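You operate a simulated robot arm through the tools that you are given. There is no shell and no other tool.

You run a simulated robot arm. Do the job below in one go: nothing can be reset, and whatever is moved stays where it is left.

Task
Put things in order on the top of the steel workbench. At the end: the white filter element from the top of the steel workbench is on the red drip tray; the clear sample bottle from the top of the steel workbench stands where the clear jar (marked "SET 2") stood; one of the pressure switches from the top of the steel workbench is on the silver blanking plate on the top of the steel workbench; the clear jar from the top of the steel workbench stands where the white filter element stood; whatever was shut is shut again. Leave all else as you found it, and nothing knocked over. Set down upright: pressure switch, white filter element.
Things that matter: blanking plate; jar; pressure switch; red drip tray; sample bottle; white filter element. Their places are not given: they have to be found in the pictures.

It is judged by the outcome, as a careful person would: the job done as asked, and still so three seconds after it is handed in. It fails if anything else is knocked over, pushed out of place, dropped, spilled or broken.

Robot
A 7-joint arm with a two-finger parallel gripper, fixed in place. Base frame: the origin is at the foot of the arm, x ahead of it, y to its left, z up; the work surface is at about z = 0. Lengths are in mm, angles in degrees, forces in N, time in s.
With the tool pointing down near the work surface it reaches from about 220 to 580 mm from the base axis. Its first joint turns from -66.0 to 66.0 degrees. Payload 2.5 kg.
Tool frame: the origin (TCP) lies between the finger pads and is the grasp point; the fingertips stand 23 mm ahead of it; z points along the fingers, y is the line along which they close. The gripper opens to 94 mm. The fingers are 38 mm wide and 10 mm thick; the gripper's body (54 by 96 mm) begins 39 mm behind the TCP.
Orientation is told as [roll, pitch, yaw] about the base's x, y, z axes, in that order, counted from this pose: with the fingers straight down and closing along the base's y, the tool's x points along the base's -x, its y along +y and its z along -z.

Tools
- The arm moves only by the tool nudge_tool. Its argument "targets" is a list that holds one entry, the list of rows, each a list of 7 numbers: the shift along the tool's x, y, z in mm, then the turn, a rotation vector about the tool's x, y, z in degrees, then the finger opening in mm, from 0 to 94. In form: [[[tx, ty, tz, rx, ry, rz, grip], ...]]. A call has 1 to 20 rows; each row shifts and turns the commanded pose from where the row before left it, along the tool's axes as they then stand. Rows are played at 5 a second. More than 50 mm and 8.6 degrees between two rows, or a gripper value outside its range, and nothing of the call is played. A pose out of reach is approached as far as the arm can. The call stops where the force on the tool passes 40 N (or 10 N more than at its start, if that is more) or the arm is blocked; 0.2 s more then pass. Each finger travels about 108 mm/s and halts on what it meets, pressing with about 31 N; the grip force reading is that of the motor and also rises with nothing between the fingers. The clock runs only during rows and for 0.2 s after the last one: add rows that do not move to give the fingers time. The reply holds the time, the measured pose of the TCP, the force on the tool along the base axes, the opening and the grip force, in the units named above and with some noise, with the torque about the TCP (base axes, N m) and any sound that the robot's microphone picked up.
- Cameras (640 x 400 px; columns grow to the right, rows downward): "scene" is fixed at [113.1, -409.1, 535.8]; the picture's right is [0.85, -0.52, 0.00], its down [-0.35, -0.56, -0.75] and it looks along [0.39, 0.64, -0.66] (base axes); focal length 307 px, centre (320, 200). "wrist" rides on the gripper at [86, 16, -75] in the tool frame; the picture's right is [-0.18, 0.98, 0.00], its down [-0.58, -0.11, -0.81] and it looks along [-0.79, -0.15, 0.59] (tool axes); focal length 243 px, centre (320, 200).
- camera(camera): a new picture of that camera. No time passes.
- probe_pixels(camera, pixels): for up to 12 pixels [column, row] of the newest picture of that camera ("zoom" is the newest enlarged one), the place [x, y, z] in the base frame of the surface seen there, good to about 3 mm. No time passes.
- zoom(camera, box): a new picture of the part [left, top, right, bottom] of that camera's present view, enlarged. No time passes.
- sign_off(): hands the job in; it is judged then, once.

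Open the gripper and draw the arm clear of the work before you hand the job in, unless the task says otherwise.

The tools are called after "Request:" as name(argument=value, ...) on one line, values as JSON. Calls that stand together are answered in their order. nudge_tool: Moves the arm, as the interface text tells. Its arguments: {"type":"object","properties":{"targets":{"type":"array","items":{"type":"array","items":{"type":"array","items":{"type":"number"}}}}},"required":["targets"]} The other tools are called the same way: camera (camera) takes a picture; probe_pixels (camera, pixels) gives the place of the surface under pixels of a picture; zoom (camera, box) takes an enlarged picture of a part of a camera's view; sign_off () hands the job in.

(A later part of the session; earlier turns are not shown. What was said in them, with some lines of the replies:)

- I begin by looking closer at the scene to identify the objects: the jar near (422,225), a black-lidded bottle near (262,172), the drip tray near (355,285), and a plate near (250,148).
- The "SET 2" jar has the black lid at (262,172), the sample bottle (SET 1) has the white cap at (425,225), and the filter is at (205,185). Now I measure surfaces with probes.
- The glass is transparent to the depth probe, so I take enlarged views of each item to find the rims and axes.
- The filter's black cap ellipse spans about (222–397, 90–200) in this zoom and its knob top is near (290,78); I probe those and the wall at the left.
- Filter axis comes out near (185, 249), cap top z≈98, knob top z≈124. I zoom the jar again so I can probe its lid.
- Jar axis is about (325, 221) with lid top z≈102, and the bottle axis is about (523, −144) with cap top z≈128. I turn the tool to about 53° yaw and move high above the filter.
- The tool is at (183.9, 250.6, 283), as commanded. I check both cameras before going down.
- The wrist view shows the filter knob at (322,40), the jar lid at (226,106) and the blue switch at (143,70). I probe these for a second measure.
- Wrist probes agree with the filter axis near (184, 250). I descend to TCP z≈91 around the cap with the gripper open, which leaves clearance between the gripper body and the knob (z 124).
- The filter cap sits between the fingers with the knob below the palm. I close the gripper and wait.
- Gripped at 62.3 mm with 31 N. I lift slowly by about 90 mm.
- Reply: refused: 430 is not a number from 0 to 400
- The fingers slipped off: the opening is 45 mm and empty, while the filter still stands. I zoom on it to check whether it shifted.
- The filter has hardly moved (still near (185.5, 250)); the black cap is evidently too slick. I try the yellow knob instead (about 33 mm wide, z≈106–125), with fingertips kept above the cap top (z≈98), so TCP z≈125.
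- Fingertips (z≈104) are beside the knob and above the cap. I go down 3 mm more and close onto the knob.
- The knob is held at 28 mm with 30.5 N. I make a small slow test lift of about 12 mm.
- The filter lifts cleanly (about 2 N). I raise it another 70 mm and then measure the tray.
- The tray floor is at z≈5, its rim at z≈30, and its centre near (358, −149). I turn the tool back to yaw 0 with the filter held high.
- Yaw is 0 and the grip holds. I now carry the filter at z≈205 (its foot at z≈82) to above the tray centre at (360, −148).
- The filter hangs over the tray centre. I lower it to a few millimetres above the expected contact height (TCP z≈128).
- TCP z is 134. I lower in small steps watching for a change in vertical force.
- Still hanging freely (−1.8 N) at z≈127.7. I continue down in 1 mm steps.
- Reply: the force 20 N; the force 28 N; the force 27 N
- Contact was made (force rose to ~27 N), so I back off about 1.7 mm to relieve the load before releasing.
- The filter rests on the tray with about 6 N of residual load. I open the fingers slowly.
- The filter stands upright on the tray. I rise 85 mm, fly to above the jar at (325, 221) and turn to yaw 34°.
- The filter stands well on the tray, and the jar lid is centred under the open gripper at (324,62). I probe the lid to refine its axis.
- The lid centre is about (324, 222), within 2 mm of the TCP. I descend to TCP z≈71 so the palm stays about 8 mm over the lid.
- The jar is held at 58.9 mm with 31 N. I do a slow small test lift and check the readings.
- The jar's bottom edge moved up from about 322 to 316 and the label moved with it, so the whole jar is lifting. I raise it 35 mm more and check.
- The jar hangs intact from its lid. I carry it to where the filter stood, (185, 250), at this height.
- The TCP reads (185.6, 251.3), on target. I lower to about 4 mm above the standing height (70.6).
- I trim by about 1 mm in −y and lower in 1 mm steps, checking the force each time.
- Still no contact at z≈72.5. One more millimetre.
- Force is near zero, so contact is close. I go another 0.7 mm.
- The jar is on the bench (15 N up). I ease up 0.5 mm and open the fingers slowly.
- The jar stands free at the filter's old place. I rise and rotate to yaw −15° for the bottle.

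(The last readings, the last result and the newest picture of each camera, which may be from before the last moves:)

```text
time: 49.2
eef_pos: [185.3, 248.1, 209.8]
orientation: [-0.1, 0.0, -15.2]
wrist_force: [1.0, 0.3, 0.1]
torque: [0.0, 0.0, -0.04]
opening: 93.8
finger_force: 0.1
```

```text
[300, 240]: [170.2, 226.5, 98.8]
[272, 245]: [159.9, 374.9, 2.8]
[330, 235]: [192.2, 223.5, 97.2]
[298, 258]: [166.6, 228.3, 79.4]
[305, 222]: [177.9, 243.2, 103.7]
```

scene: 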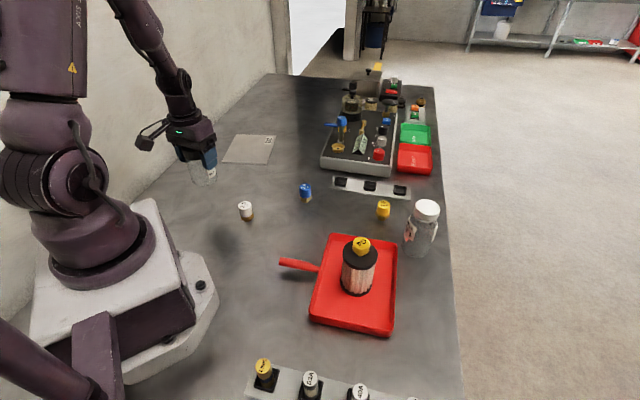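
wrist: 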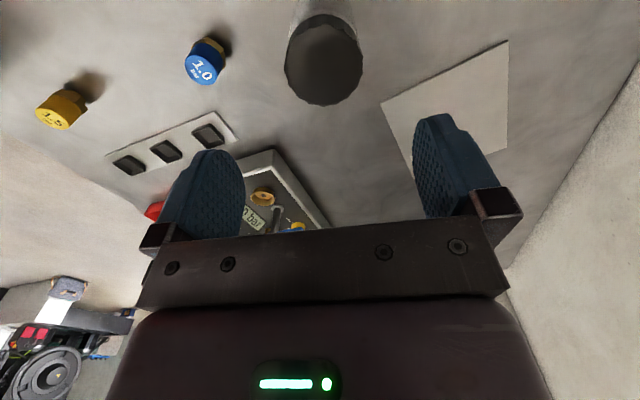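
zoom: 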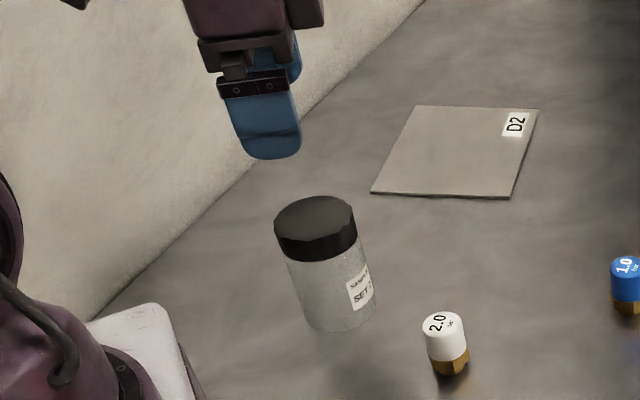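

The jar stands upright with its lid on. Now I fly to above the bottle at (523, −144).

Request:
nudge_tool(targets=[[[-35.7, -24.4, 0, 0, 0, 0, 94], [-35.7, -24.4, 0, 0, 0, 0, 94], [-35.7, -24.4, 0, 0, 0, 0, 94], [-35.7, -24.4, 0, 0, 0, 0, 94], [-35.7, -24.4, 0, 0, 0, 0, 94], [-35.7, -24.4, 0, 0, 0, 0, 94], [-35.7, -24.4, 0, 0, 0, 0, 94], [-35.7, -24.4, 0, 0, 0, 0, 94], [-35.7, -24.4, 0, 0, 0, 0, 94], [-35.7, -24.4, 0, 0, 0, 0, 94], [-35.7, -24.4, 0, 0, 0, 0, 94], [-35.3, -24.1, 0, 0, 0, 0, 94], [0, 0, 0, 0, 0, 0, 94], [0, 0, 0, 0, 0, 0, 94]]])

Request:
camera(camera="scene")

Request:
camera(camera="wrist")

```text
time: 52.2
eef_pos: [521.7, -144.6, 211.8]
orientation: [0.1, 0.0, -15.0]
wrist_force: [0.3, -1.0, 0.4]
torque: [0.0, -0.04, 0.0]
opening: 93.9
finger_force: 0.2
```

```text
taken
```

scene: 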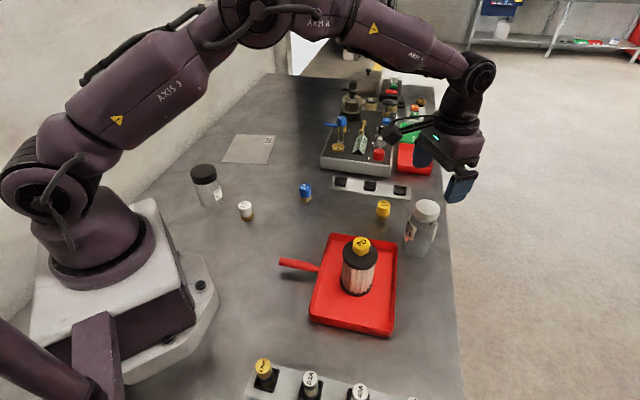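

```text
taken
```

wrist: 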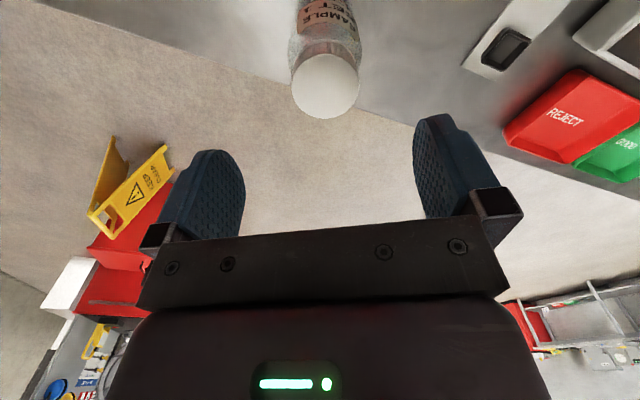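

The bottle cap appears at (325,85) in the wrist view. I probe it to refine the axis.

Request:
probe_pixels(camera="wrist", pixels=[[325, 85], [295, 85], [355, 85], [325, 114], [325, 57], [304, 106], [346, 106], [304, 64], [346, 64], [325, 20]])

```text
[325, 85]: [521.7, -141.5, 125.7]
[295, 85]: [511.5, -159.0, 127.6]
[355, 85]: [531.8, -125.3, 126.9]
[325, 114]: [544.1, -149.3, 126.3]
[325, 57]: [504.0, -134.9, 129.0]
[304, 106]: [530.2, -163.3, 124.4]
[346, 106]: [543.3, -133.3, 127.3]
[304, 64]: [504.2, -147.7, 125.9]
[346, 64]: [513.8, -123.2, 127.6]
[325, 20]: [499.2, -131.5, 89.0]
```

The bottle axis is about (522.5, −143.5). I descend to TCP z≈93, so the pads meet the glass body (z 70–98) and the palm clears the cap.

Request:
nudge_tool(targets=[[[-0.8, 1.0, 30, 0, 0, 0, 94], [0, 0, 30, 0, 0, 0, 94], [0, 0, 25, 0, 0, 0, 94], [0, 0, 16, 0, 0, 0, 94], [0, 0, 10, 0, 0, 0, 94], [0, 0, 7, 0, 0, 0, 94], [0, 0, 0, 0, 0, 0, 94], [0, 0, 0, 0, 0, 0, 94]]])

Request:
zoom(camera="scene", box=[370, 130, 490, 270])

```text
time: 54.0
eef_pos: [522.5, -141.7, 92.6]
orientation: [0.1, 0.0, -15.1]
wrist_force: [0.6, -1.1, -0.4]
torque: [-0.01, 0.0, 0.01]
opening: 93.8
finger_force: 0.1
```

```text
2.86 times, centred on (430, 200) of scene
```

zoom: 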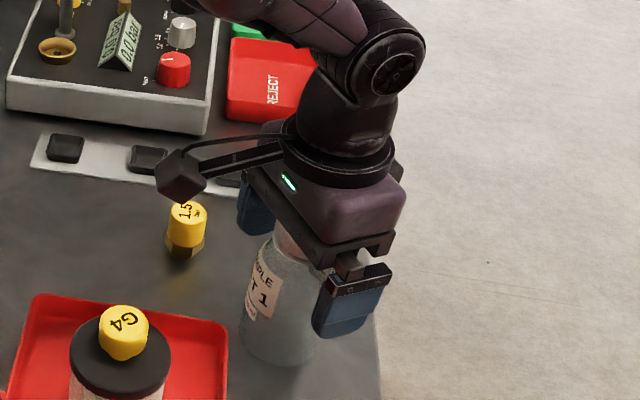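

The bottle is between the fingers. I close the gripper on its body.

Request:
nudge_tool(targets=[[[0, 0, 0, 0, 0, 0, 80], [0, 0, 0, 0, 0, 0, 68], [0, 0, 0, 0, 0, 0, 56], [0, 0, 0, 0, 0, 0, 46], [0, 0, 0, 0, 0, 0, 46], [0, 0, 0, 0, 0, 0, 46]]])

Request:
nudge_tool(targets=[[[0, 0, -1, 0, 0, 0, 46], [0, 0, -2, 0, 0, 0, 46], [0, 0, -2, 0, 0, 0, 46], [0, 0, -3, 0, 0, 0, 46], [0, 0, 0, 0, 0, 0, 46], [0, 0, 0, 0, 0, 0, 46]]])

Request:
zoom(camera="scene", box=[370, 130, 490, 270])

```text
time: 55.4
eef_pos: [524.4, -141.7, 91.9]
orientation: [-0.1, 0.0, -14.9]
wrist_force: [1.4, 0.8, 0.3]
torque: [0.02, 0.01, -0.03]
opening: 57.4
finger_force: 30.9
```

```text
time: 56.8
eef_pos: [521.7, -143.9, 100.5]
orientation: [0.0, -0.1, -14.9]
wrist_force: [-0.4, 0.4, -0.9]
torque: [-0.01, 0.0, -0.01]
opening: 57.4
finger_force: 31.3
```

```text
2.86 times, centred on (430, 200) of scene
```

zoom: 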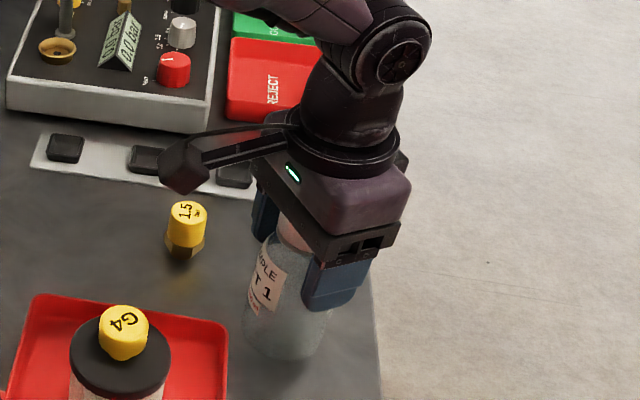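

The label moved up with the gripper and the opening stayed at 57.4 mm, so the bottle is lifting. I raise it 65 mm more, slowly.

Request:
nudge_tool(targets=[[[0, 0, -4, 0, 0, 0, 46], [0, 0, -8, 0, 0, 0, 46], [0, 0, -14, 0, 0, 0, 46], [0, 0, -14, 0, 0, 0, 46], [0, 0, -14, 0, 0, 0, 46], [0, 0, -8, 0, 0, 0, 46], [0, 0, -4, 0, 0, 0, 46], [0, 0, 0, 0, 0, 0, 46], [0, 0, 0, 0, 0, 0, 46]]])

Request:
camera(camera="scene")

```text
time: 58.8
eef_pos: [524.0, -144.4, 166.7]
orientation: [0.0, 0.0, -15.0]
wrist_force: [-0.2, -0.3, -0.7]
torque: [-0.04, 0.02, -0.04]
opening: 57.5
finger_force: 31.3
```

```text
taken
```

scene: 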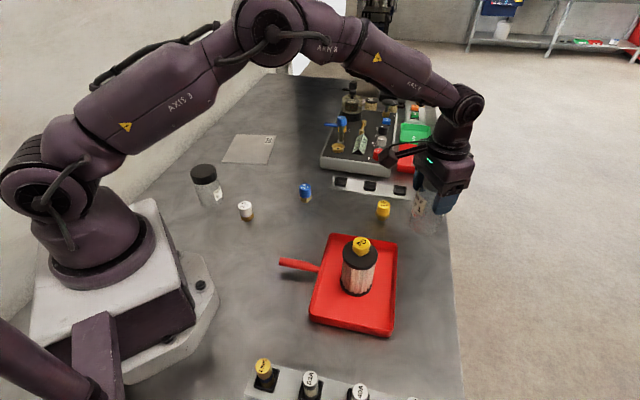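

The bottle hangs at about 75 mm above the bench. Before carrying it over, I probe the test rig's nearest corner and lever to be sure the path is clear.

Request:
probe_pixels(camera="scene", pixels=[[322, 160], [324, 170], [338, 132], [330, 124], [341, 120], [338, 148], [335, 185], [305, 188]])

```text
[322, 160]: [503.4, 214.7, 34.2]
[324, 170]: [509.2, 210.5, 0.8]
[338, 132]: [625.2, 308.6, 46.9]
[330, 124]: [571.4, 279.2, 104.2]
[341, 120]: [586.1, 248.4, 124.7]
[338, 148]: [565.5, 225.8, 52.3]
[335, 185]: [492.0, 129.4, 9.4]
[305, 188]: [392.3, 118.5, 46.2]
```

The rig begins at x≈500, well clear of the path. I carry the bottle to (325, 221) at a steady pace.

Request:
nudge_tool(targets=[[[5.8, 6.1, 0, 0, 0, 0, 46], [11.6, 12.2, 0, 0, 0, 0, 46], [19.3, 20.3, 0, 0, 0, 0, 46], [19.3, 20.3, 0, 0, 0, 0, 46], [19.3, 20.3, 0, 0, 0, 0, 46], [19.3, 20.3, 0, 0, 0, 0, 46], [19.3, 20.3, 0, 0, 0, 0, 46], [19.3, 20.3, 0, 0, 0, 0, 46], [19.3, 20.3, 0, 0, 0, 0, 46], [19.3, 20.3, 0, 0, 0, 0, 46], [19.3, 20.3, 0, 0, 0, 0, 46], [19.3, 20.3, 0, 0, 0, 0, 46], [19.3, 20.3, 0, 0, 0, 0, 46], [19.3, 20.3, 0, 0, 0, 0, 46], [19.3, 20.3, 0, 0, 0, 0, 46], [11.6, 12.2, 0, 0, 0, 0, 46], [5.8, 6.1, 0, 0, 0, 0, 46], [0, 0, 0, 0, 0, 0, 46], [0, 0, 0, 0, 0, 0, 46]]])

Request:
camera(camera="scene")

```text
time: 62.8
eef_pos: [325.0, 218.7, 166.8]
orientation: [-0.1, 0.0, -15.0]
wrist_force: [0.3, -1.0, 0.2]
torque: [0.0, 0.0, 0.0]
opening: 57.4
finger_force: 31.1
```

```text
taken
```

scene: 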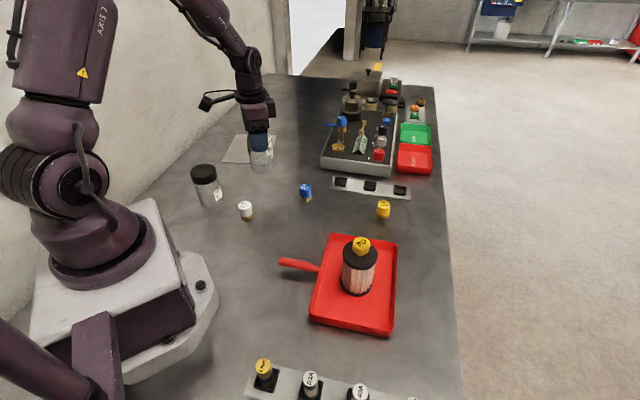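

Arrived near (325, 219.) I lower to a few millimetres above the standing height (TCP z≈92).

Request:
nudge_tool(targets=[[[0, 0, 6, 0, 0, 0, 46], [0, 0, 12, 0, 0, 0, 46], [0, 0, 16, 0, 0, 0, 46], [0, 0, 16, 0, 0, 0, 46], [0, 0, 10, 0, 0, 0, 46], [0, 0, 6, 0, 0, 0, 46], [0, 0, 3, 0, 0, 0, 46], [0, 0, 0, 0, 0, 0, 46], [0, 0, 0, 0, 0, 0, 46]]])

Request:
nudge_tool(targets=[[[0, 0, 0, 0, 0, 0, 46]]])

Request:
nudge_tool(targets=[[[0, 0, 0, 0, 0, 0, 46]]])

Request:
zoom(camera="scene", box=[200, 90, 330, 220])

```text
time: 64.8
eef_pos: [326.0, 220.1, 99.3]
orientation: [0.0, -0.1, -15.0]
wrist_force: [0.3, 0.1, -0.5]
torque: [-0.04, 0.06, -0.04]
opening: 57.1
finger_force: 31.0
```

```text
time: 65.2
eef_pos: [325.7, 220.0, 96.7]
orientation: [0.0, 0.0, -15.0]
wrist_force: [-0.9, 1.1, -1.1]
torque: [-0.01, 0.0, 0.0]
opening: 57.5
finger_force: 31.1
```

```text
time: 65.6
eef_pos: [324.9, 220.8, 96.3]
orientation: [0.0, 0.0, -15.0]
wrist_force: [0.6, 0.4, -0.6]
torque: [-0.01, -0.01, 0.01]
opening: 57.5
finger_force: 30.5
```

```text
3.08 times, centred on (265, 155) of scene
```

zoom: 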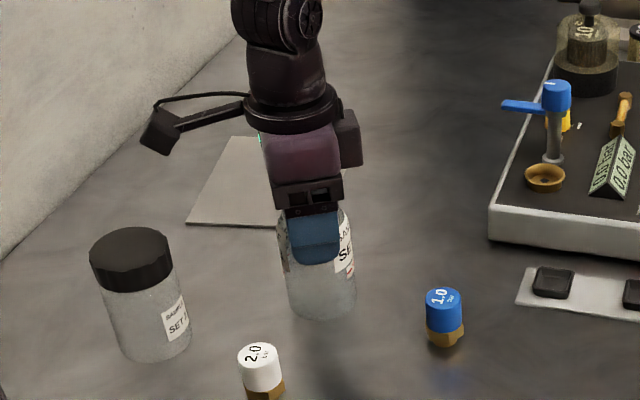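

Position averages (325.5, 220.3), good. I lower in 1 mm steps, watching the force.

Request:
nudge_tool(targets=[[[0.2, 0.7, 1, 0, 0, 0, 46], [0, 0, 1, 0, 0, 0, 46], [0, 0, 1, 0, 0, 0, 46], [0, 0, 0, 0, 0, 0, 46]]])

Request:
nudge_tool(targets=[[[0, 0, 0.8, 0, 0, 0, 46], [0, 0, 0, 0, 0, 0, 46]]])

```text
time: 66.6
eef_pos: [326.6, 220.7, 94.1]
orientation: [0.0, 0.0, -15.0]
wrist_force: [-0.3, -0.2, -0.1]
torque: [-0.02, 0.0, 0.0]
opening: 57.2
finger_force: 31.0
```

```text
time: 67.2
eef_pos: [326.7, 221.0, 92.4]
orientation: [0.0, -0.1, -15.0]
wrist_force: [-0.4, 0.5, -0.5]
torque: [-0.03, 0.0, -0.01]
opening: 57.6
finger_force: 31.3
```

No contact yet at z≈92.4. Another 0.8 mm.

Request:
nudge_tool(targets=[[[0, 0, 0.8, 0, 0, 0, 46], [0, 0, 0, 0, 0, 0, 46]]])

```text
time: 67.8
eef_pos: [327.2, 220.6, 93.1]
orientation: [0.0, 0.0, -15.0]
wrist_force: [0.0, 0.0, -1.0]
torque: [-0.01, -0.02, 0.0]
opening: 57.3
finger_force: 31.3
```

Still free. I continue 0.8 mm with a 1 mm trim in −x.

Request:
nudge_tool(targets=[[[1.0, -0.2, 0.8, 0, 0, 0, 46], [0, 0, 0, 0, 0, 0, 46]]])

```text
time: 68.4
eef_pos: [325.5, 221.0, 91.4]
orientation: [-0.1, -0.1, -15.0]
wrist_force: [-0.2, -0.5, 3.8]
torque: [-0.05, 0.0, -0.03]
opening: 57.2
finger_force: 31.0
```

First contact (+3.8 N) at z≈91.4. I press 0.3 mm more for a firm seat and then open slowly.

Request:
nudge_tool(targets=[[[0, 0, 0.3, 0, 0, 0, 46], [0, 0, 0, 0, 0, 0, 54], [0, 0, 0, 0, 0, 0, 57], [0, 0, 0, 0, 0, 0, 60], [0, 0, 0, 0, 0, 0, 66], [0, 0, 0, 0, 0, 0, 80], [0, 0, 0, 0, 0, 0, 94], [0, 0, 0, 0, 0, 0, 94]]])

Request:
zoom(camera="scene", box=[200, 90, 330, 220])

```text
time: 70.2
eef_pos: [325.3, 220.7, 92.1]
orientation: [0.0, 0.0, -15.0]
wrist_force: [-0.3, -0.2, 0.9]
torque: [0.03, 0.01, 0.01]
opening: 94.1
finger_force: 0.1
```

```text
3.08 times, centred on (265, 155) of scene
```

zoom: 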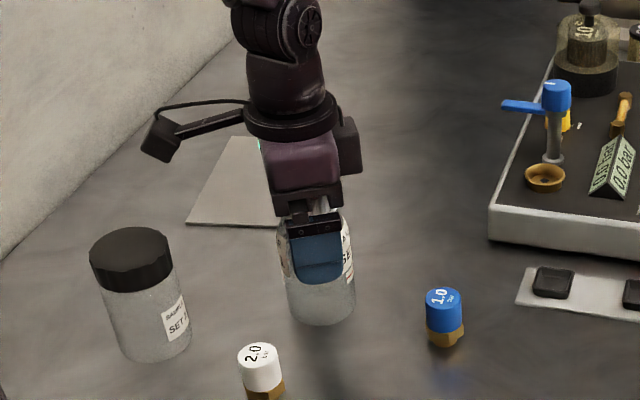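

The bottle stands free at the jar's old place. I rise 125 mm and look at the scene and the switches.

Request:
nudge_tool(targets=[[[0, 0, -5, 0, 0, 0, 94], [0, 0, -30, 0, 0, 0, 94], [0, 0, -45, 0, 0, 0, 94], [0, 0, -45, 0, 0, 0, 94], [0, 0, 0, 0, 0, 0, 94]]])

Request:
camera(camera="scene")

Request:
zoom(camera="scene", box=[230, 140, 330, 220])

```text
time: 71.4
eef_pos: [324.2, 221.4, 218.3]
orientation: [0.0, 0.0, -15.0]
wrist_force: [0.8, 0.8, 0.0]
torque: [0.01, -0.07, 0.0]
opening: 93.8
finger_force: 0.2
```

```text
taken
```

scene: 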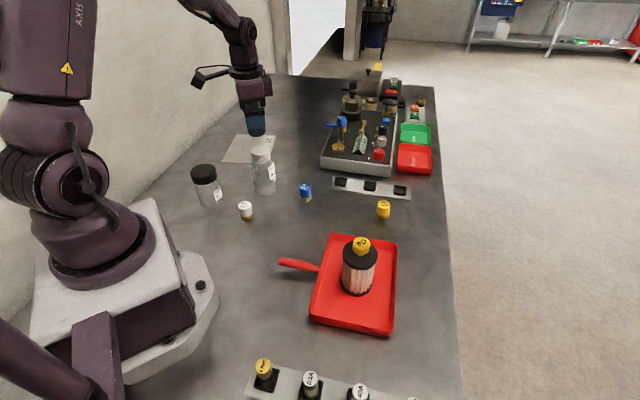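

```text
5.00 times, centred on (280, 180) of scene
```

zoom: 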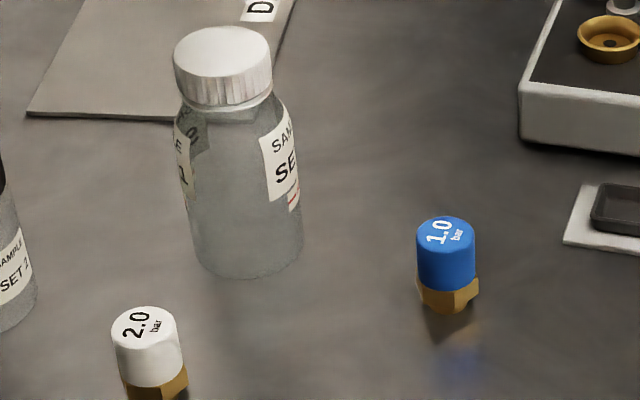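

The bottle stands upright at the jar's old spot. I probe the blue switch's top (446,233) in this zoom, and the bottle cap to verify the placement.

Request:
probe_pixels(camera="zoom", pixels=[[446, 234], [421, 234], [470, 234], [446, 219], [446, 249], [446, 285], [450, 310], [222, 66], [178, 58], [268, 66], [222, 32], [222, 95]])

```text
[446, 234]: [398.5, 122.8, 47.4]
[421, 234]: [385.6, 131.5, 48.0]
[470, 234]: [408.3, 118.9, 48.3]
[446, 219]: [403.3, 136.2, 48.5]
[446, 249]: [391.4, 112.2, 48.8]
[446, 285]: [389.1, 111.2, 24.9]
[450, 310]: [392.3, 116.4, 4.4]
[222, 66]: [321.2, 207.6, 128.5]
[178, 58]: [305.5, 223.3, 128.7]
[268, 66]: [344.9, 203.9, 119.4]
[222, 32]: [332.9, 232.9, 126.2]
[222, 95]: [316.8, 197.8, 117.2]
```

The switch centre is about (397.5, 124). The bottle cap probes look a few millimetres off from what I expect, so I zoom further to check where it stands.

Request:
zoom(camera="scene", box=[236, 136, 300, 200])

Request:
camera(camera="wrist")

```text
6.25 times, centred on (268, 168) of scene
```

zoom: 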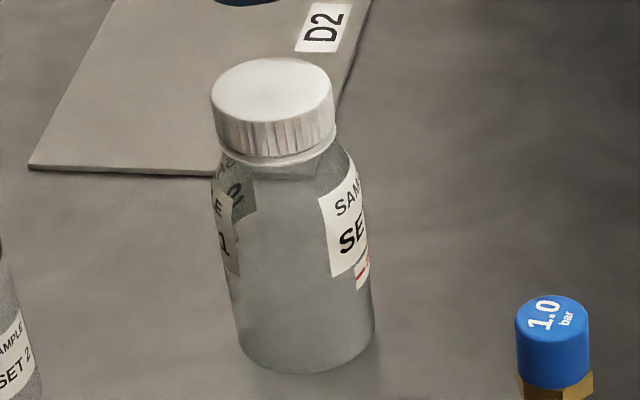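

```text
taken
```

wrist: 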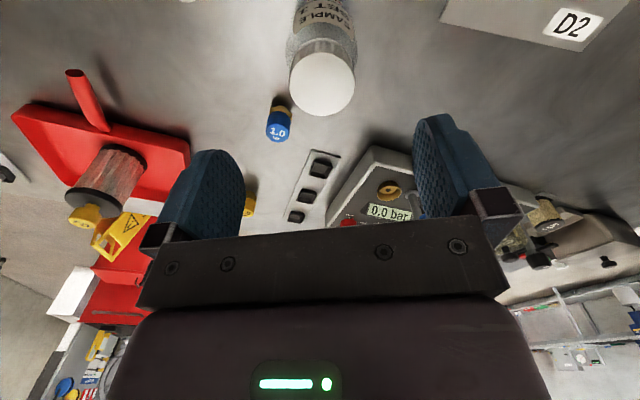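

Projecting (325, 221, 128) into the scene gives the observed cap position within half a pixel, so the bottle is in place. I probe the blue switch from the wrist view at (278,132).

Request:
zoom(camera="wrist", box=[250, 85, 310, 155])

Request:
probe_pixels(camera="wrist", pixels=[[278, 134], [268, 132], [289, 132], [278, 141], [278, 126], [278, 115], [322, 83], [290, 83], [354, 83], [322, 112], [322, 56]])

```text
5.71 times, centred on (280, 120) of wrist
```

zoom: 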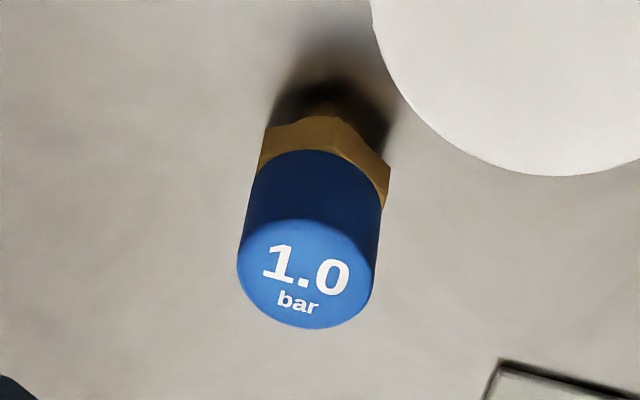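

```text
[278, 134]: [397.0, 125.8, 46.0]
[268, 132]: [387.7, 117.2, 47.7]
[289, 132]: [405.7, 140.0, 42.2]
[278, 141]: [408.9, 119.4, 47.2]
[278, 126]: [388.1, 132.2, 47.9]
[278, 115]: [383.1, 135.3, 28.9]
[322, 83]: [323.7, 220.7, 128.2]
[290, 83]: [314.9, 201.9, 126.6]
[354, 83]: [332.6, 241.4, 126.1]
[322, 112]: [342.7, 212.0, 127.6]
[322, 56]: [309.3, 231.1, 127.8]
```

The switch centre is about (397.5, 125) with its blue cap at z≈24–48 over a hex and a small stud. I move above it and rotate to yaw 40°, narrowing the opening to 60 mm.

Request:
nudge_tool(targets=[[[-31.8, -24.6, 0, 0, 0, 0, 94], [-31.8, -24.6, 0, 0, 0, 0, 94], [-31.8, -24.6, 0, 0, 0, 0, 94], [0, 0, 0, 0, 0, -6.9, 80], [0, 0, 0, 0, 0, -6.9, 70], [0, 0, 0, 0, 0, -6.9, 60], [0, 0, 0, 0, 0, -6.9, 60], [0, 0, 0, 0, 0, -6.9, 60], [0, 0, 0, 0, 0, -6.9, 60], [0, 0, 0, 0, 0, -6.9, 60], [0, 0, 0, 0, 0, -6.9, 60], [0, 0, 35, 0, 0, 0, 60], [0, 0, 35, 0, 0, 0, 60], [0, 0, 30, 0, 0, 0, 60], [0, 0, 0, 0, 0, 0, 60], [0, 0, 0, 0, 0, 0, 60]]])

Request:
camera(camera="wrist")

Request:
zoom(camera="scene", box=[230, 100, 370, 220])

```text
time: 74.8
eef_pos: [398.0, 125.9, 115.9]
orientation: [0.0, 0.0, 40.2]
wrist_force: [-0.4, 0.4, -0.7]
torque: [-0.02, -0.01, 0.0]
opening: 59.9
finger_force: 0.1
```

```text
taken
```

wrist: 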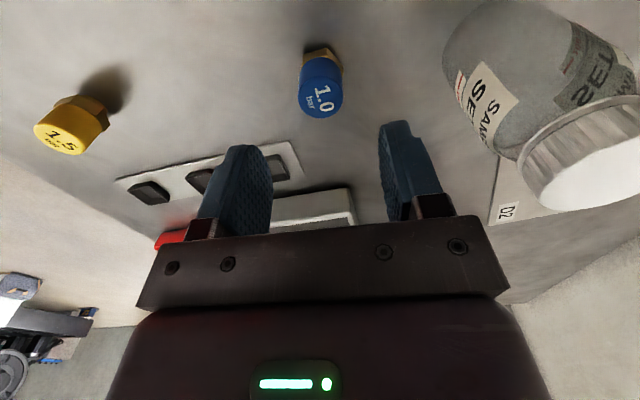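

```text
3.33 times, centred on (300, 160) of scene
```

zoom: 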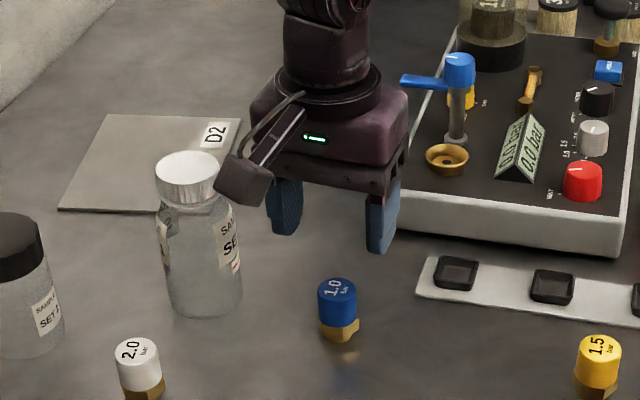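

The switch is centred below the fingers and the bottle is well clear. I descend to TCP z≈47.

Request:
nudge_tool(targets=[[[0, 0, 25, 0, 0, 0, 60], [0, 0, 20, 0, 0, 0, 60], [0, 0, 12, 0, 0, 0, 60], [0, 0, 7, 0, 0, 0, 60], [0, 0, 4, 0, 0, 0, 60], [0, 0, 0, 0, 0, 0, 60], [0, 0, 0, 0, 0, 0, 60]]])

Request:
zoom(camera="scene", box=[250, 120, 350, 220])

```text
time: 76.4
eef_pos: [397.6, 126.5, 49.7]
orientation: [-0.1, 0.0, 40.2]
wrist_force: [0.5, -0.3, 1.0]
torque: [0.0, -0.02, -0.02]
opening: 59.8
finger_force: 0.1
```

```text
4.00 times, centred on (300, 170) of scene
```

zoom: 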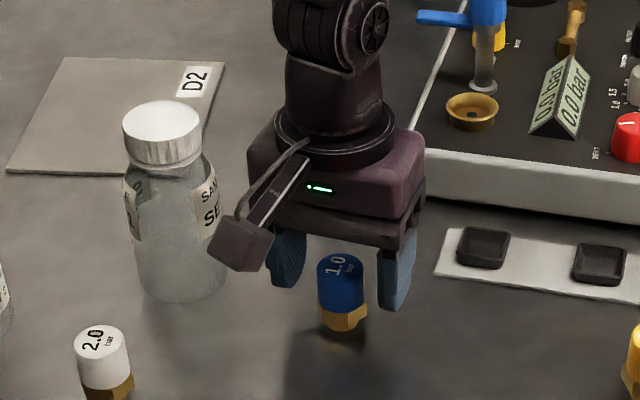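

The switch sits midway between the fingers. I go down 2 mm more and close gently.

Request:
nudge_tool(targets=[[[0, 0, 2, 0, 0, 0, 60], [0, 0, 0, 0, 0, 0, 50], [0, 0, 0, 0, 0, 0, 40], [0, 0, 0, 0, 0, 0, 32], [0, 0, 0, 0, 0, 0, 26], [0, 0, 0, 0, 0, 0, 20], [0, 0, 0, 0, 0, 0, 14], [0, 0, 0, 0, 0, 0, 14], [0, 0, 0, 0, 0, 0, 14]]])

Request:
nudge_tool(targets=[[[0, 0, -1, 0, 0, 0, 14], [0, 0, -2, 0, 0, 0, 14], [0, 0, -3, 0, 0, 0, 14], [0, 0, -4, 0, 0, 0, 14], [0, 0, 0, 0, 0, 0, 14], [0, 0, 0, 0, 0, 0, 14]]])

Request:
zoom(camera="scene", box=[250, 120, 350, 220])

```text
time: 78.4
eef_pos: [397.8, 126.0, 47.5]
orientation: [0.0, 0.0, 40.3]
wrist_force: [0.1, 0.1, -0.5]
torque: [-0.01, 0.01, -0.02]
opening: 29.3
finger_force: 31.5
```

```text
time: 79.8
eef_pos: [398.0, 124.1, 57.2]
orientation: [0.1, 0.0, 40.3]
wrist_force: [0.7, 0.3, -1.8]
torque: [0.03, 0.02, 0.01]
opening: 29.3
finger_force: 31.4
```

```text
4.00 times, centred on (300, 170) of scene
```

zoom: 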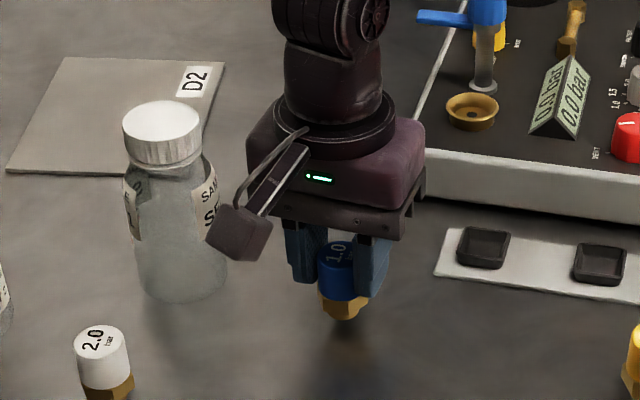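

The blue switch is held (29.3 mm, about 1.8 N). I lift it to z≈205 so it passes well above the bottle.

Request:
nudge_tool(targets=[[[0, 0, -6, 0, 0, 0, 14], [0, 0, -15, 0, 0, 0, 14], [0, 0, -25, 0, 0, 0, 14], [0, 0, -30, 0, 0, 0, 14], [0, 0, -30, 0, 0, 0, 14], [0, 0, -24, 0, 0, 0, 14], [0, 0, -12, 0, 0, 0, 14], [0, 0, -6, 0, 0, 0, 14], [0, 0, 0, 0, 0, 0, 14]]])

Request:
zoom(camera="scene", box=[190, 100, 300, 180])

Request:
probe_pixels(camera="zoom", pixels=[[260, 208], [488, 212], [190, 355], [400, 300], [330, 280], [300, 340], [440, 240], [200, 350]])

```text
time: 81.8
eef_pos: [396.2, 125.1, 203.5]
orientation: [0.0, 0.0, 40.2]
wrist_force: [0.1, 0.0, -0.4]
torque: [-0.01, 0.0, -0.01]
opening: 29.3
finger_force: 30.9
```

```text
5.00 times, centred on (245, 140) of scene
```

zoom: 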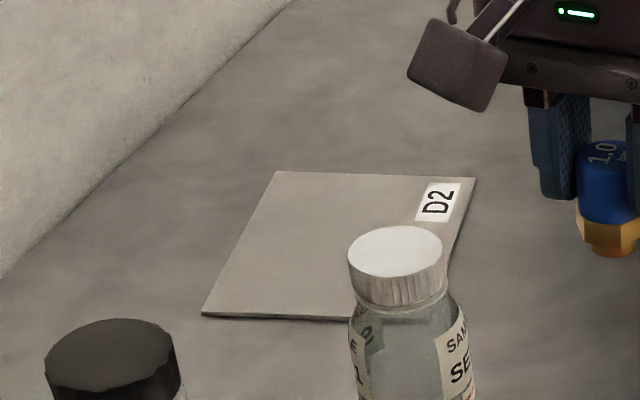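

```text
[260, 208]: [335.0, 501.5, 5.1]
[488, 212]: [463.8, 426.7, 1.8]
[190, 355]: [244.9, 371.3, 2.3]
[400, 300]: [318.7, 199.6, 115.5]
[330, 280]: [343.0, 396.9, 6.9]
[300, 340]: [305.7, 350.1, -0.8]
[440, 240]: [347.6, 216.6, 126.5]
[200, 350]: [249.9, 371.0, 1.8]
```

The switch is up at z≈203. The plate's visible corners are at (277,171), (476,178) and (202,316) in this zoom; I probe just inside them.

Request:
probe_pixels(camera="zoom", pixels=[[281, 175], [470, 182], [209, 311], [343, 314], [340, 240], [300, 250], [380, 215], [458, 215]])

```text
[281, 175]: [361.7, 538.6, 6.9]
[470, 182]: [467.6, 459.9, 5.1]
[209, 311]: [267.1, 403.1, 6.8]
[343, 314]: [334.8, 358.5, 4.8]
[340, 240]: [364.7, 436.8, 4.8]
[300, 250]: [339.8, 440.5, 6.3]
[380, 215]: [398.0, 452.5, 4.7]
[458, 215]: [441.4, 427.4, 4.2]
```

The plate centre is near (367, 431) with its top at z≈5. I carry the switch to above (362, 420).

Request:
nudge_tool(targets=[[[-5.8, 8.9, 0, 0, 0, 0, 14], [-10.2, 15.5, 0, 0, 0, 0, 14], [-14.5, 22.2, 0, 0, 0, 0, 14], [-14.5, 22.2, 0, 0, 0, 0, 14], [-14.5, 22.2, 0, 0, 0, 0, 14], [-14.5, 22.2, 0, 0, 0, 0, 14], [-14.5, 22.2, 0, 0, 0, 0, 14], [-14.5, 22.2, 0, 0, 0, 0, 14], [-14.5, 22.2, 0, 0, 0, 0, 14], [-14.5, 22.2, 0, 0, 0, 0, 14], [-14.5, 22.2, 0, 0, 0, 0, 14], [-10.2, 15.5, 0, 0, 0, 0, 14], [-5.8, 8.9, 0, 0, 0, 0, 14], [0, 0, 0, 0, 0, 0, 14], [0, 0, 0, 0, 0, 0, 14]]])

Request:
camera(camera="scene")

```text
time: 85.0
eef_pos: [361.8, 420.7, 204.2]
orientation: [-0.1, 0.0, 40.2]
wrist_force: [-0.8, 0.2, -1.3]
torque: [-0.01, 0.02, 0.01]
opening: 29.2
finger_force: 31.5
```

```text
taken
```

scene: 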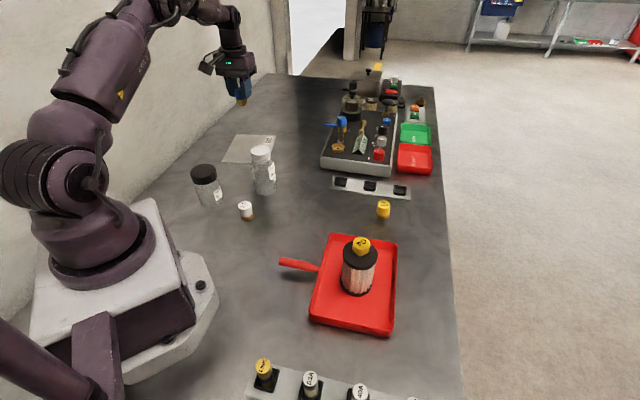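

The TCP is at (361.8, 420.7) over the plate. I lower to about 5 mm above the expected set-down height (TCP z≈52.5).

Request:
nudge_tool(targets=[[[0, 0, 10, 0, 0, 0, 14], [0, 0, 25, 0, 0, 0, 14], [0, 0, 30, 0, 0, 0, 14], [0, 0, 30, 0, 0, 0, 14], [0, 0, 25, 0, 0, 0, 14], [0, 0, 14, 0, 0, 0, 14], [0, 0, 7, 0, 0, 0, 14], [0, 0, 4, 0, 0, 0, 14], [0, 0, 0, 0, 0, 0, 14], [0, 0, 0, 0, 0, 0, 14]]])

Request:
zoom(camera="scene", box=[190, 80, 310, 180])

```text
time: 87.2
eef_pos: [361.9, 417.7, 60.2]
orientation: [-0.1, 0.1, 40.1]
wrist_force: [-0.5, -0.7, -1.5]
torque: [0.01, 0.0, -0.01]
opening: 29.3
finger_force: 31.1
```

```text
4.00 times, centred on (250, 130) of scene
```

zoom: 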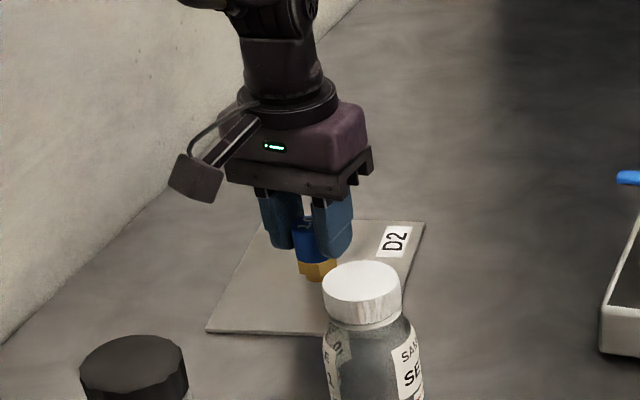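

The switch is over the plate, TCP z≈59. I lower in 1–2 mm steps and watch for contact.

Request:
nudge_tool(targets=[[[0, 0, 2, 0, 0, 0, 14], [0, 0, 1, 0, 0, 0, 14], [0, 0, 0, 0, 0, 0, 14]]])

Request:
nudge_tool(targets=[[[0, 0, 1, 0, 0, 0, 14], [0, 0, 0, 0, 0, 0, 14]]])

```text
time: 88.0
eef_pos: [360.5, 418.4, 57.0]
orientation: [0.0, 0.0, 40.1]
wrist_force: [-0.7, -0.1, -1.6]
torque: [-0.01, -0.03, 0.0]
opening: 29.2
finger_force: 30.9
```

```text
time: 88.6
eef_pos: [360.9, 419.4, 55.7]
orientation: [0.1, 0.0, 40.3]
wrist_force: [-0.2, -0.1, -1.3]
torque: [0.04, -0.01, -0.04]
opening: 29.2
finger_force: 30.8
```

Still free at z≈55.7; continuing 1 mm at a time.

Request:
nudge_tool(targets=[[[0, 0, 1, 0, 0, 0, 14], [0, 0, 0, 0, 0, 0, 14]]])

```text
time: 89.2
eef_pos: [360.6, 419.2, 54.9]
orientation: [0.0, 0.1, 40.2]
wrist_force: [-1.2, 0.4, -1.0]
torque: [-0.01, 0.01, -0.01]
opening: 29.4
finger_force: 31.1
```

No contact yet at z≈54.9. Another millimetre.

Request:
nudge_tool(targets=[[[0, 0, 1, 0, 0, 0, 14], [0, 0, 0, 0, 0, 0, 14]]])

```text
time: 89.8
eef_pos: [361.7, 419.4, 54.2]
orientation: [0.0, 0.0, 40.2]
wrist_force: [0.0, -0.6, -1.3]
torque: [0.01, 0.05, 0.0]
opening: 29.5
finger_force: 31.1
```

Still hanging. I continue with 0.8 mm.

Request:
nudge_tool(targets=[[[0, 0, 0.8, 0, 0, 0, 14], [0, 0, 0, 0, 0, 0, 14]]])

```text
time: 90.4
eef_pos: [360.6, 419.4, 51.6]
orientation: [0.1, -0.1, 40.3]
wrist_force: [0.2, 0.6, -0.5]
torque: [-0.01, 0.02, -0.01]
opening: 29.5
finger_force: 30.4
```

Force is rising slightly (−0.5 N). Another 0.7 mm.

Request:
nudge_tool(targets=[[[0, 0, 0.7, 0, 0, 0, 14], [0, 0, 0, 0, 0, 0, 14]]])

```text
time: 91.0
eef_pos: [361.1, 420.1, 52.6]
orientation: [0.0, 0.0, 40.3]
wrist_force: [0.2, 0.2, -1.7]
torque: [0.01, 0.0, 0.03]
opening: 29.4
finger_force: 30.7
```

Still free (−1.7 N). I go another 0.7 mm.

Request:
nudge_tool(targets=[[[0, 0, 0.7, 0, 0, 0, 14], [0, 0, 0, 0, 0, 0, 14]]])

```text
time: 91.6
eef_pos: [361.9, 420.4, 52.0]
orientation: [0.0, 0.1, 40.3]
wrist_force: [0.5, -0.7, -0.7]
torque: [-0.03, -0.03, -0.01]
opening: 29.5
finger_force: 31.3
```

Not loaded yet at z≈52. Another 0.7 mm.

Request:
nudge_tool(targets=[[[0, 0, 0.7, 0, 0, 0, 14], [0, 0, 0, 0, 0, 0, 14]]])

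```text
time: 92.2
eef_pos: [360.9, 420.6, 51.6]
orientation: [0.1, 0.0, 40.2]
wrist_force: [-0.3, -0.5, -0.6]
torque: [0.03, 0.04, -0.01]
opening: 29.4
finger_force: 31.3
```

Still light. Another 0.7 mm.

Request:
nudge_tool(targets=[[[0, 0, 0.7, 0, 0, 0, 14], [0, 0, 0, 0, 0, 0, 14]]])

```text
time: 92.8
eef_pos: [361.1, 419.6, 51.4]
orientation: [0.1, -0.1, 40.2]
wrist_force: [-2.3, -2.3, 8.8]
torque: [-0.16, 0.1, 0.01]
opening: 29.4
finger_force: 31.0
```

Contact: +8.8 N. I open the fingers slowly here so the switch stays upright on its stud.

Request:
nudge_tool(targets=[[[0, 0, -0.2, 0, 0, 0, 14], [0, 0, 0, 0, 0, 0, 24], [0, 0, 0, 0, 0, 0, 28], [0, 0, 0, 0, 0, 0, 31], [0, 0, 0, 0, 0, 0, 35], [0, 0, 0, 0, 0, 0, 45], [0, 0, 0, 0, 0, 0, 60], [0, 0, 0, 0, 0, 0, 60]]])

Request:
zoom(camera="scene", box=[190, 80, 310, 180])

```text
time: 94.6
eef_pos: [361.6, 419.8, 51.7]
orientation: [-0.1, 0.0, 40.2]
wrist_force: [0.3, -0.1, -0.3]
torque: [0.01, -0.02, 0.0]
opening: 60.1
finger_force: 0.1
```

```text
4.00 times, centred on (250, 130) of scene
```

zoom: 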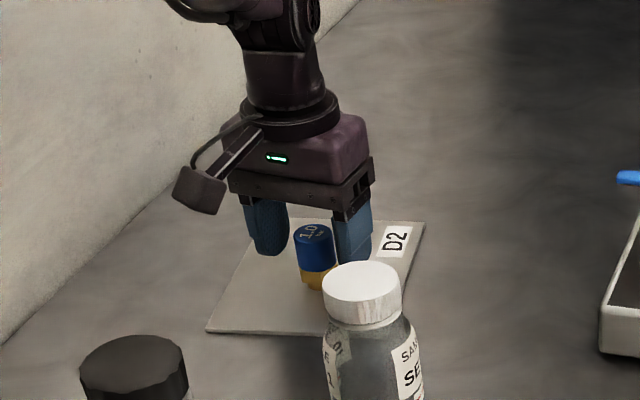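

The switch stands upright on the plate. I draw straight up about 160 mm, keeping the same opening, then check everything.

Request:
nudge_tool(targets=[[[0, 0, -5, 0, 0, 0, 60], [0, 0, -15, 0, 0, 0, 60], [0, 0, -30, 0, 0, 0, 60], [0, 0, -40, 0, 0, 0, 70], [0, 0, -40, 0, 0, 0, 80], [0, 0, -35, 0, 0, 0, 94], [0, 0, 0, 0, 0, 0, 94]]])

Request:
camera(camera="scene")

Request:
zoom(camera="scene", box=[180, 120, 320, 220])

Request:
zoom(camera="scene", box=[270, 180, 450, 345])

```text
time: 96.2
eef_pos: [359.8, 420.7, 215.3]
orientation: [0.0, 0.1, 40.2]
wrist_force: [0.0, 0.6, -0.2]
torque: [0.0, 0.0, -0.03]
opening: 94.3
finger_force: 0.1
```

```text
taken
```

scene: 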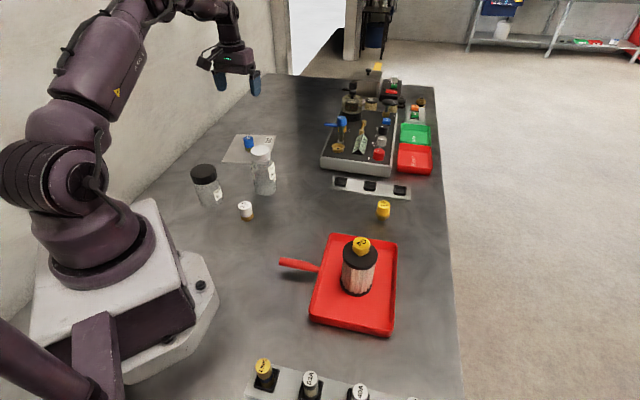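

```text
4.00 times, centred on (250, 170) of scene
```

zoom: 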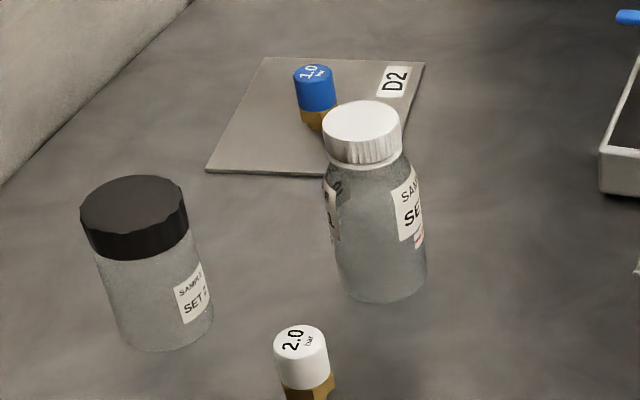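

```text
2.42 times, centred on (360, 262) of scene
```

zoom: 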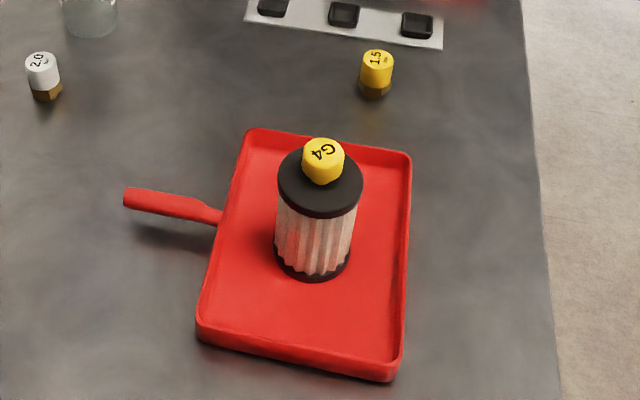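

All four items are in place and upright, and the other switches and the tray have not moved. I move the open gripper back to its starting area, high above everything.

Request:
nudge_tool(targets=[[[0, 0, -10, 0, 0, 0, 94], [22, -35.3, -6, 0, 0, 0, 94], [22, -35.3, -6, 0, 0, 0, 94], [22, -35.3, -6, 0, 0, 0, 94], [22, -35.3, -6, 0, 0, 0, 94], [22, -35.3, -6, 0, 0, 0, 94], [22, -35.3, -6, 0, 0, 0, 94], [22, -35.3, -6, 0, 0, 0, 94], [22, -35.3, -6, 0, 0, 0, 94], [22, -35.3, -6, 0, 0, 0, 94], [22, -35.3, -6, 0, 0, 0, 94], [0, 0, 0, 0, 0, 0, 94], [0, 0, 0, 0, 0, 0, 94]]])

Request:
camera(camera="scene")

Request:
zoom(camera="scene", box=[180, 120, 320, 220])

```text
time: 99.0
eef_pos: [421.8, 6.1, 285.5]
orientation: [0.0, 0.1, 40.2]
wrist_force: [0.5, 0.4, -0.5]
torque: [-0.01, -0.01, 0.02]
opening: 93.9
finger_force: 0.2
```

```text
taken
```

scene: 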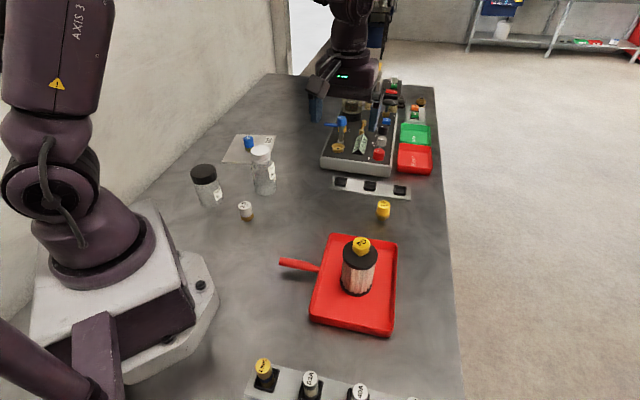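

```text
4.00 times, centred on (250, 170) of scene
```

zoom: 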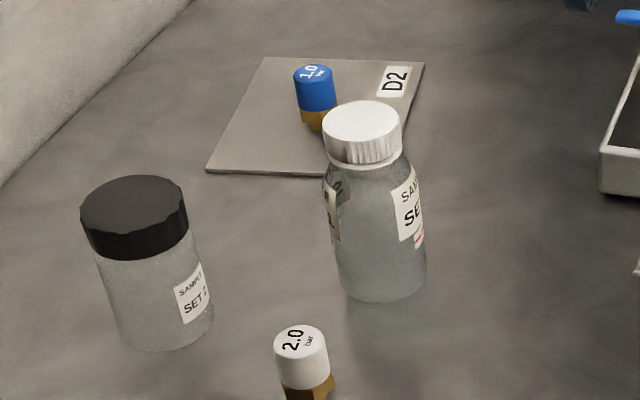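

The filter is on the drip tray, the jar is at the filter's old place, the bottle is at the jar's old place and the blue switch stands on the D2 plate. The gripper is open and clear, so I hand the job in.

Request:
sign_off()

```text
The job is handed in.
```

The job is done and handed in. In the last pictures everything moved stands upright, and nothing else looks knocked over or shifted.

- **White filter element:** it stands near the middle of the red drip tray. My first grip, on its black cap, slipped during the lift. The filter stayed standing and shifted by only about 1 mm, so I carried it by its yellow knob instead.
- **Clear jar ("SET 2"):** it stands where the filter element stood, with its lid still on.
- **Clear sample bottle:** it stands where the jar stood, within a few millimetres, with its cap still on.
- **Pressure switch:** I used the blue 1.0 bar one. It stands on the silver plate marked "D2", which I took to be the blanking plate.

I did not open anything, so nothing needed shutting. The gripper is open and back above its starting point, clear of the work.
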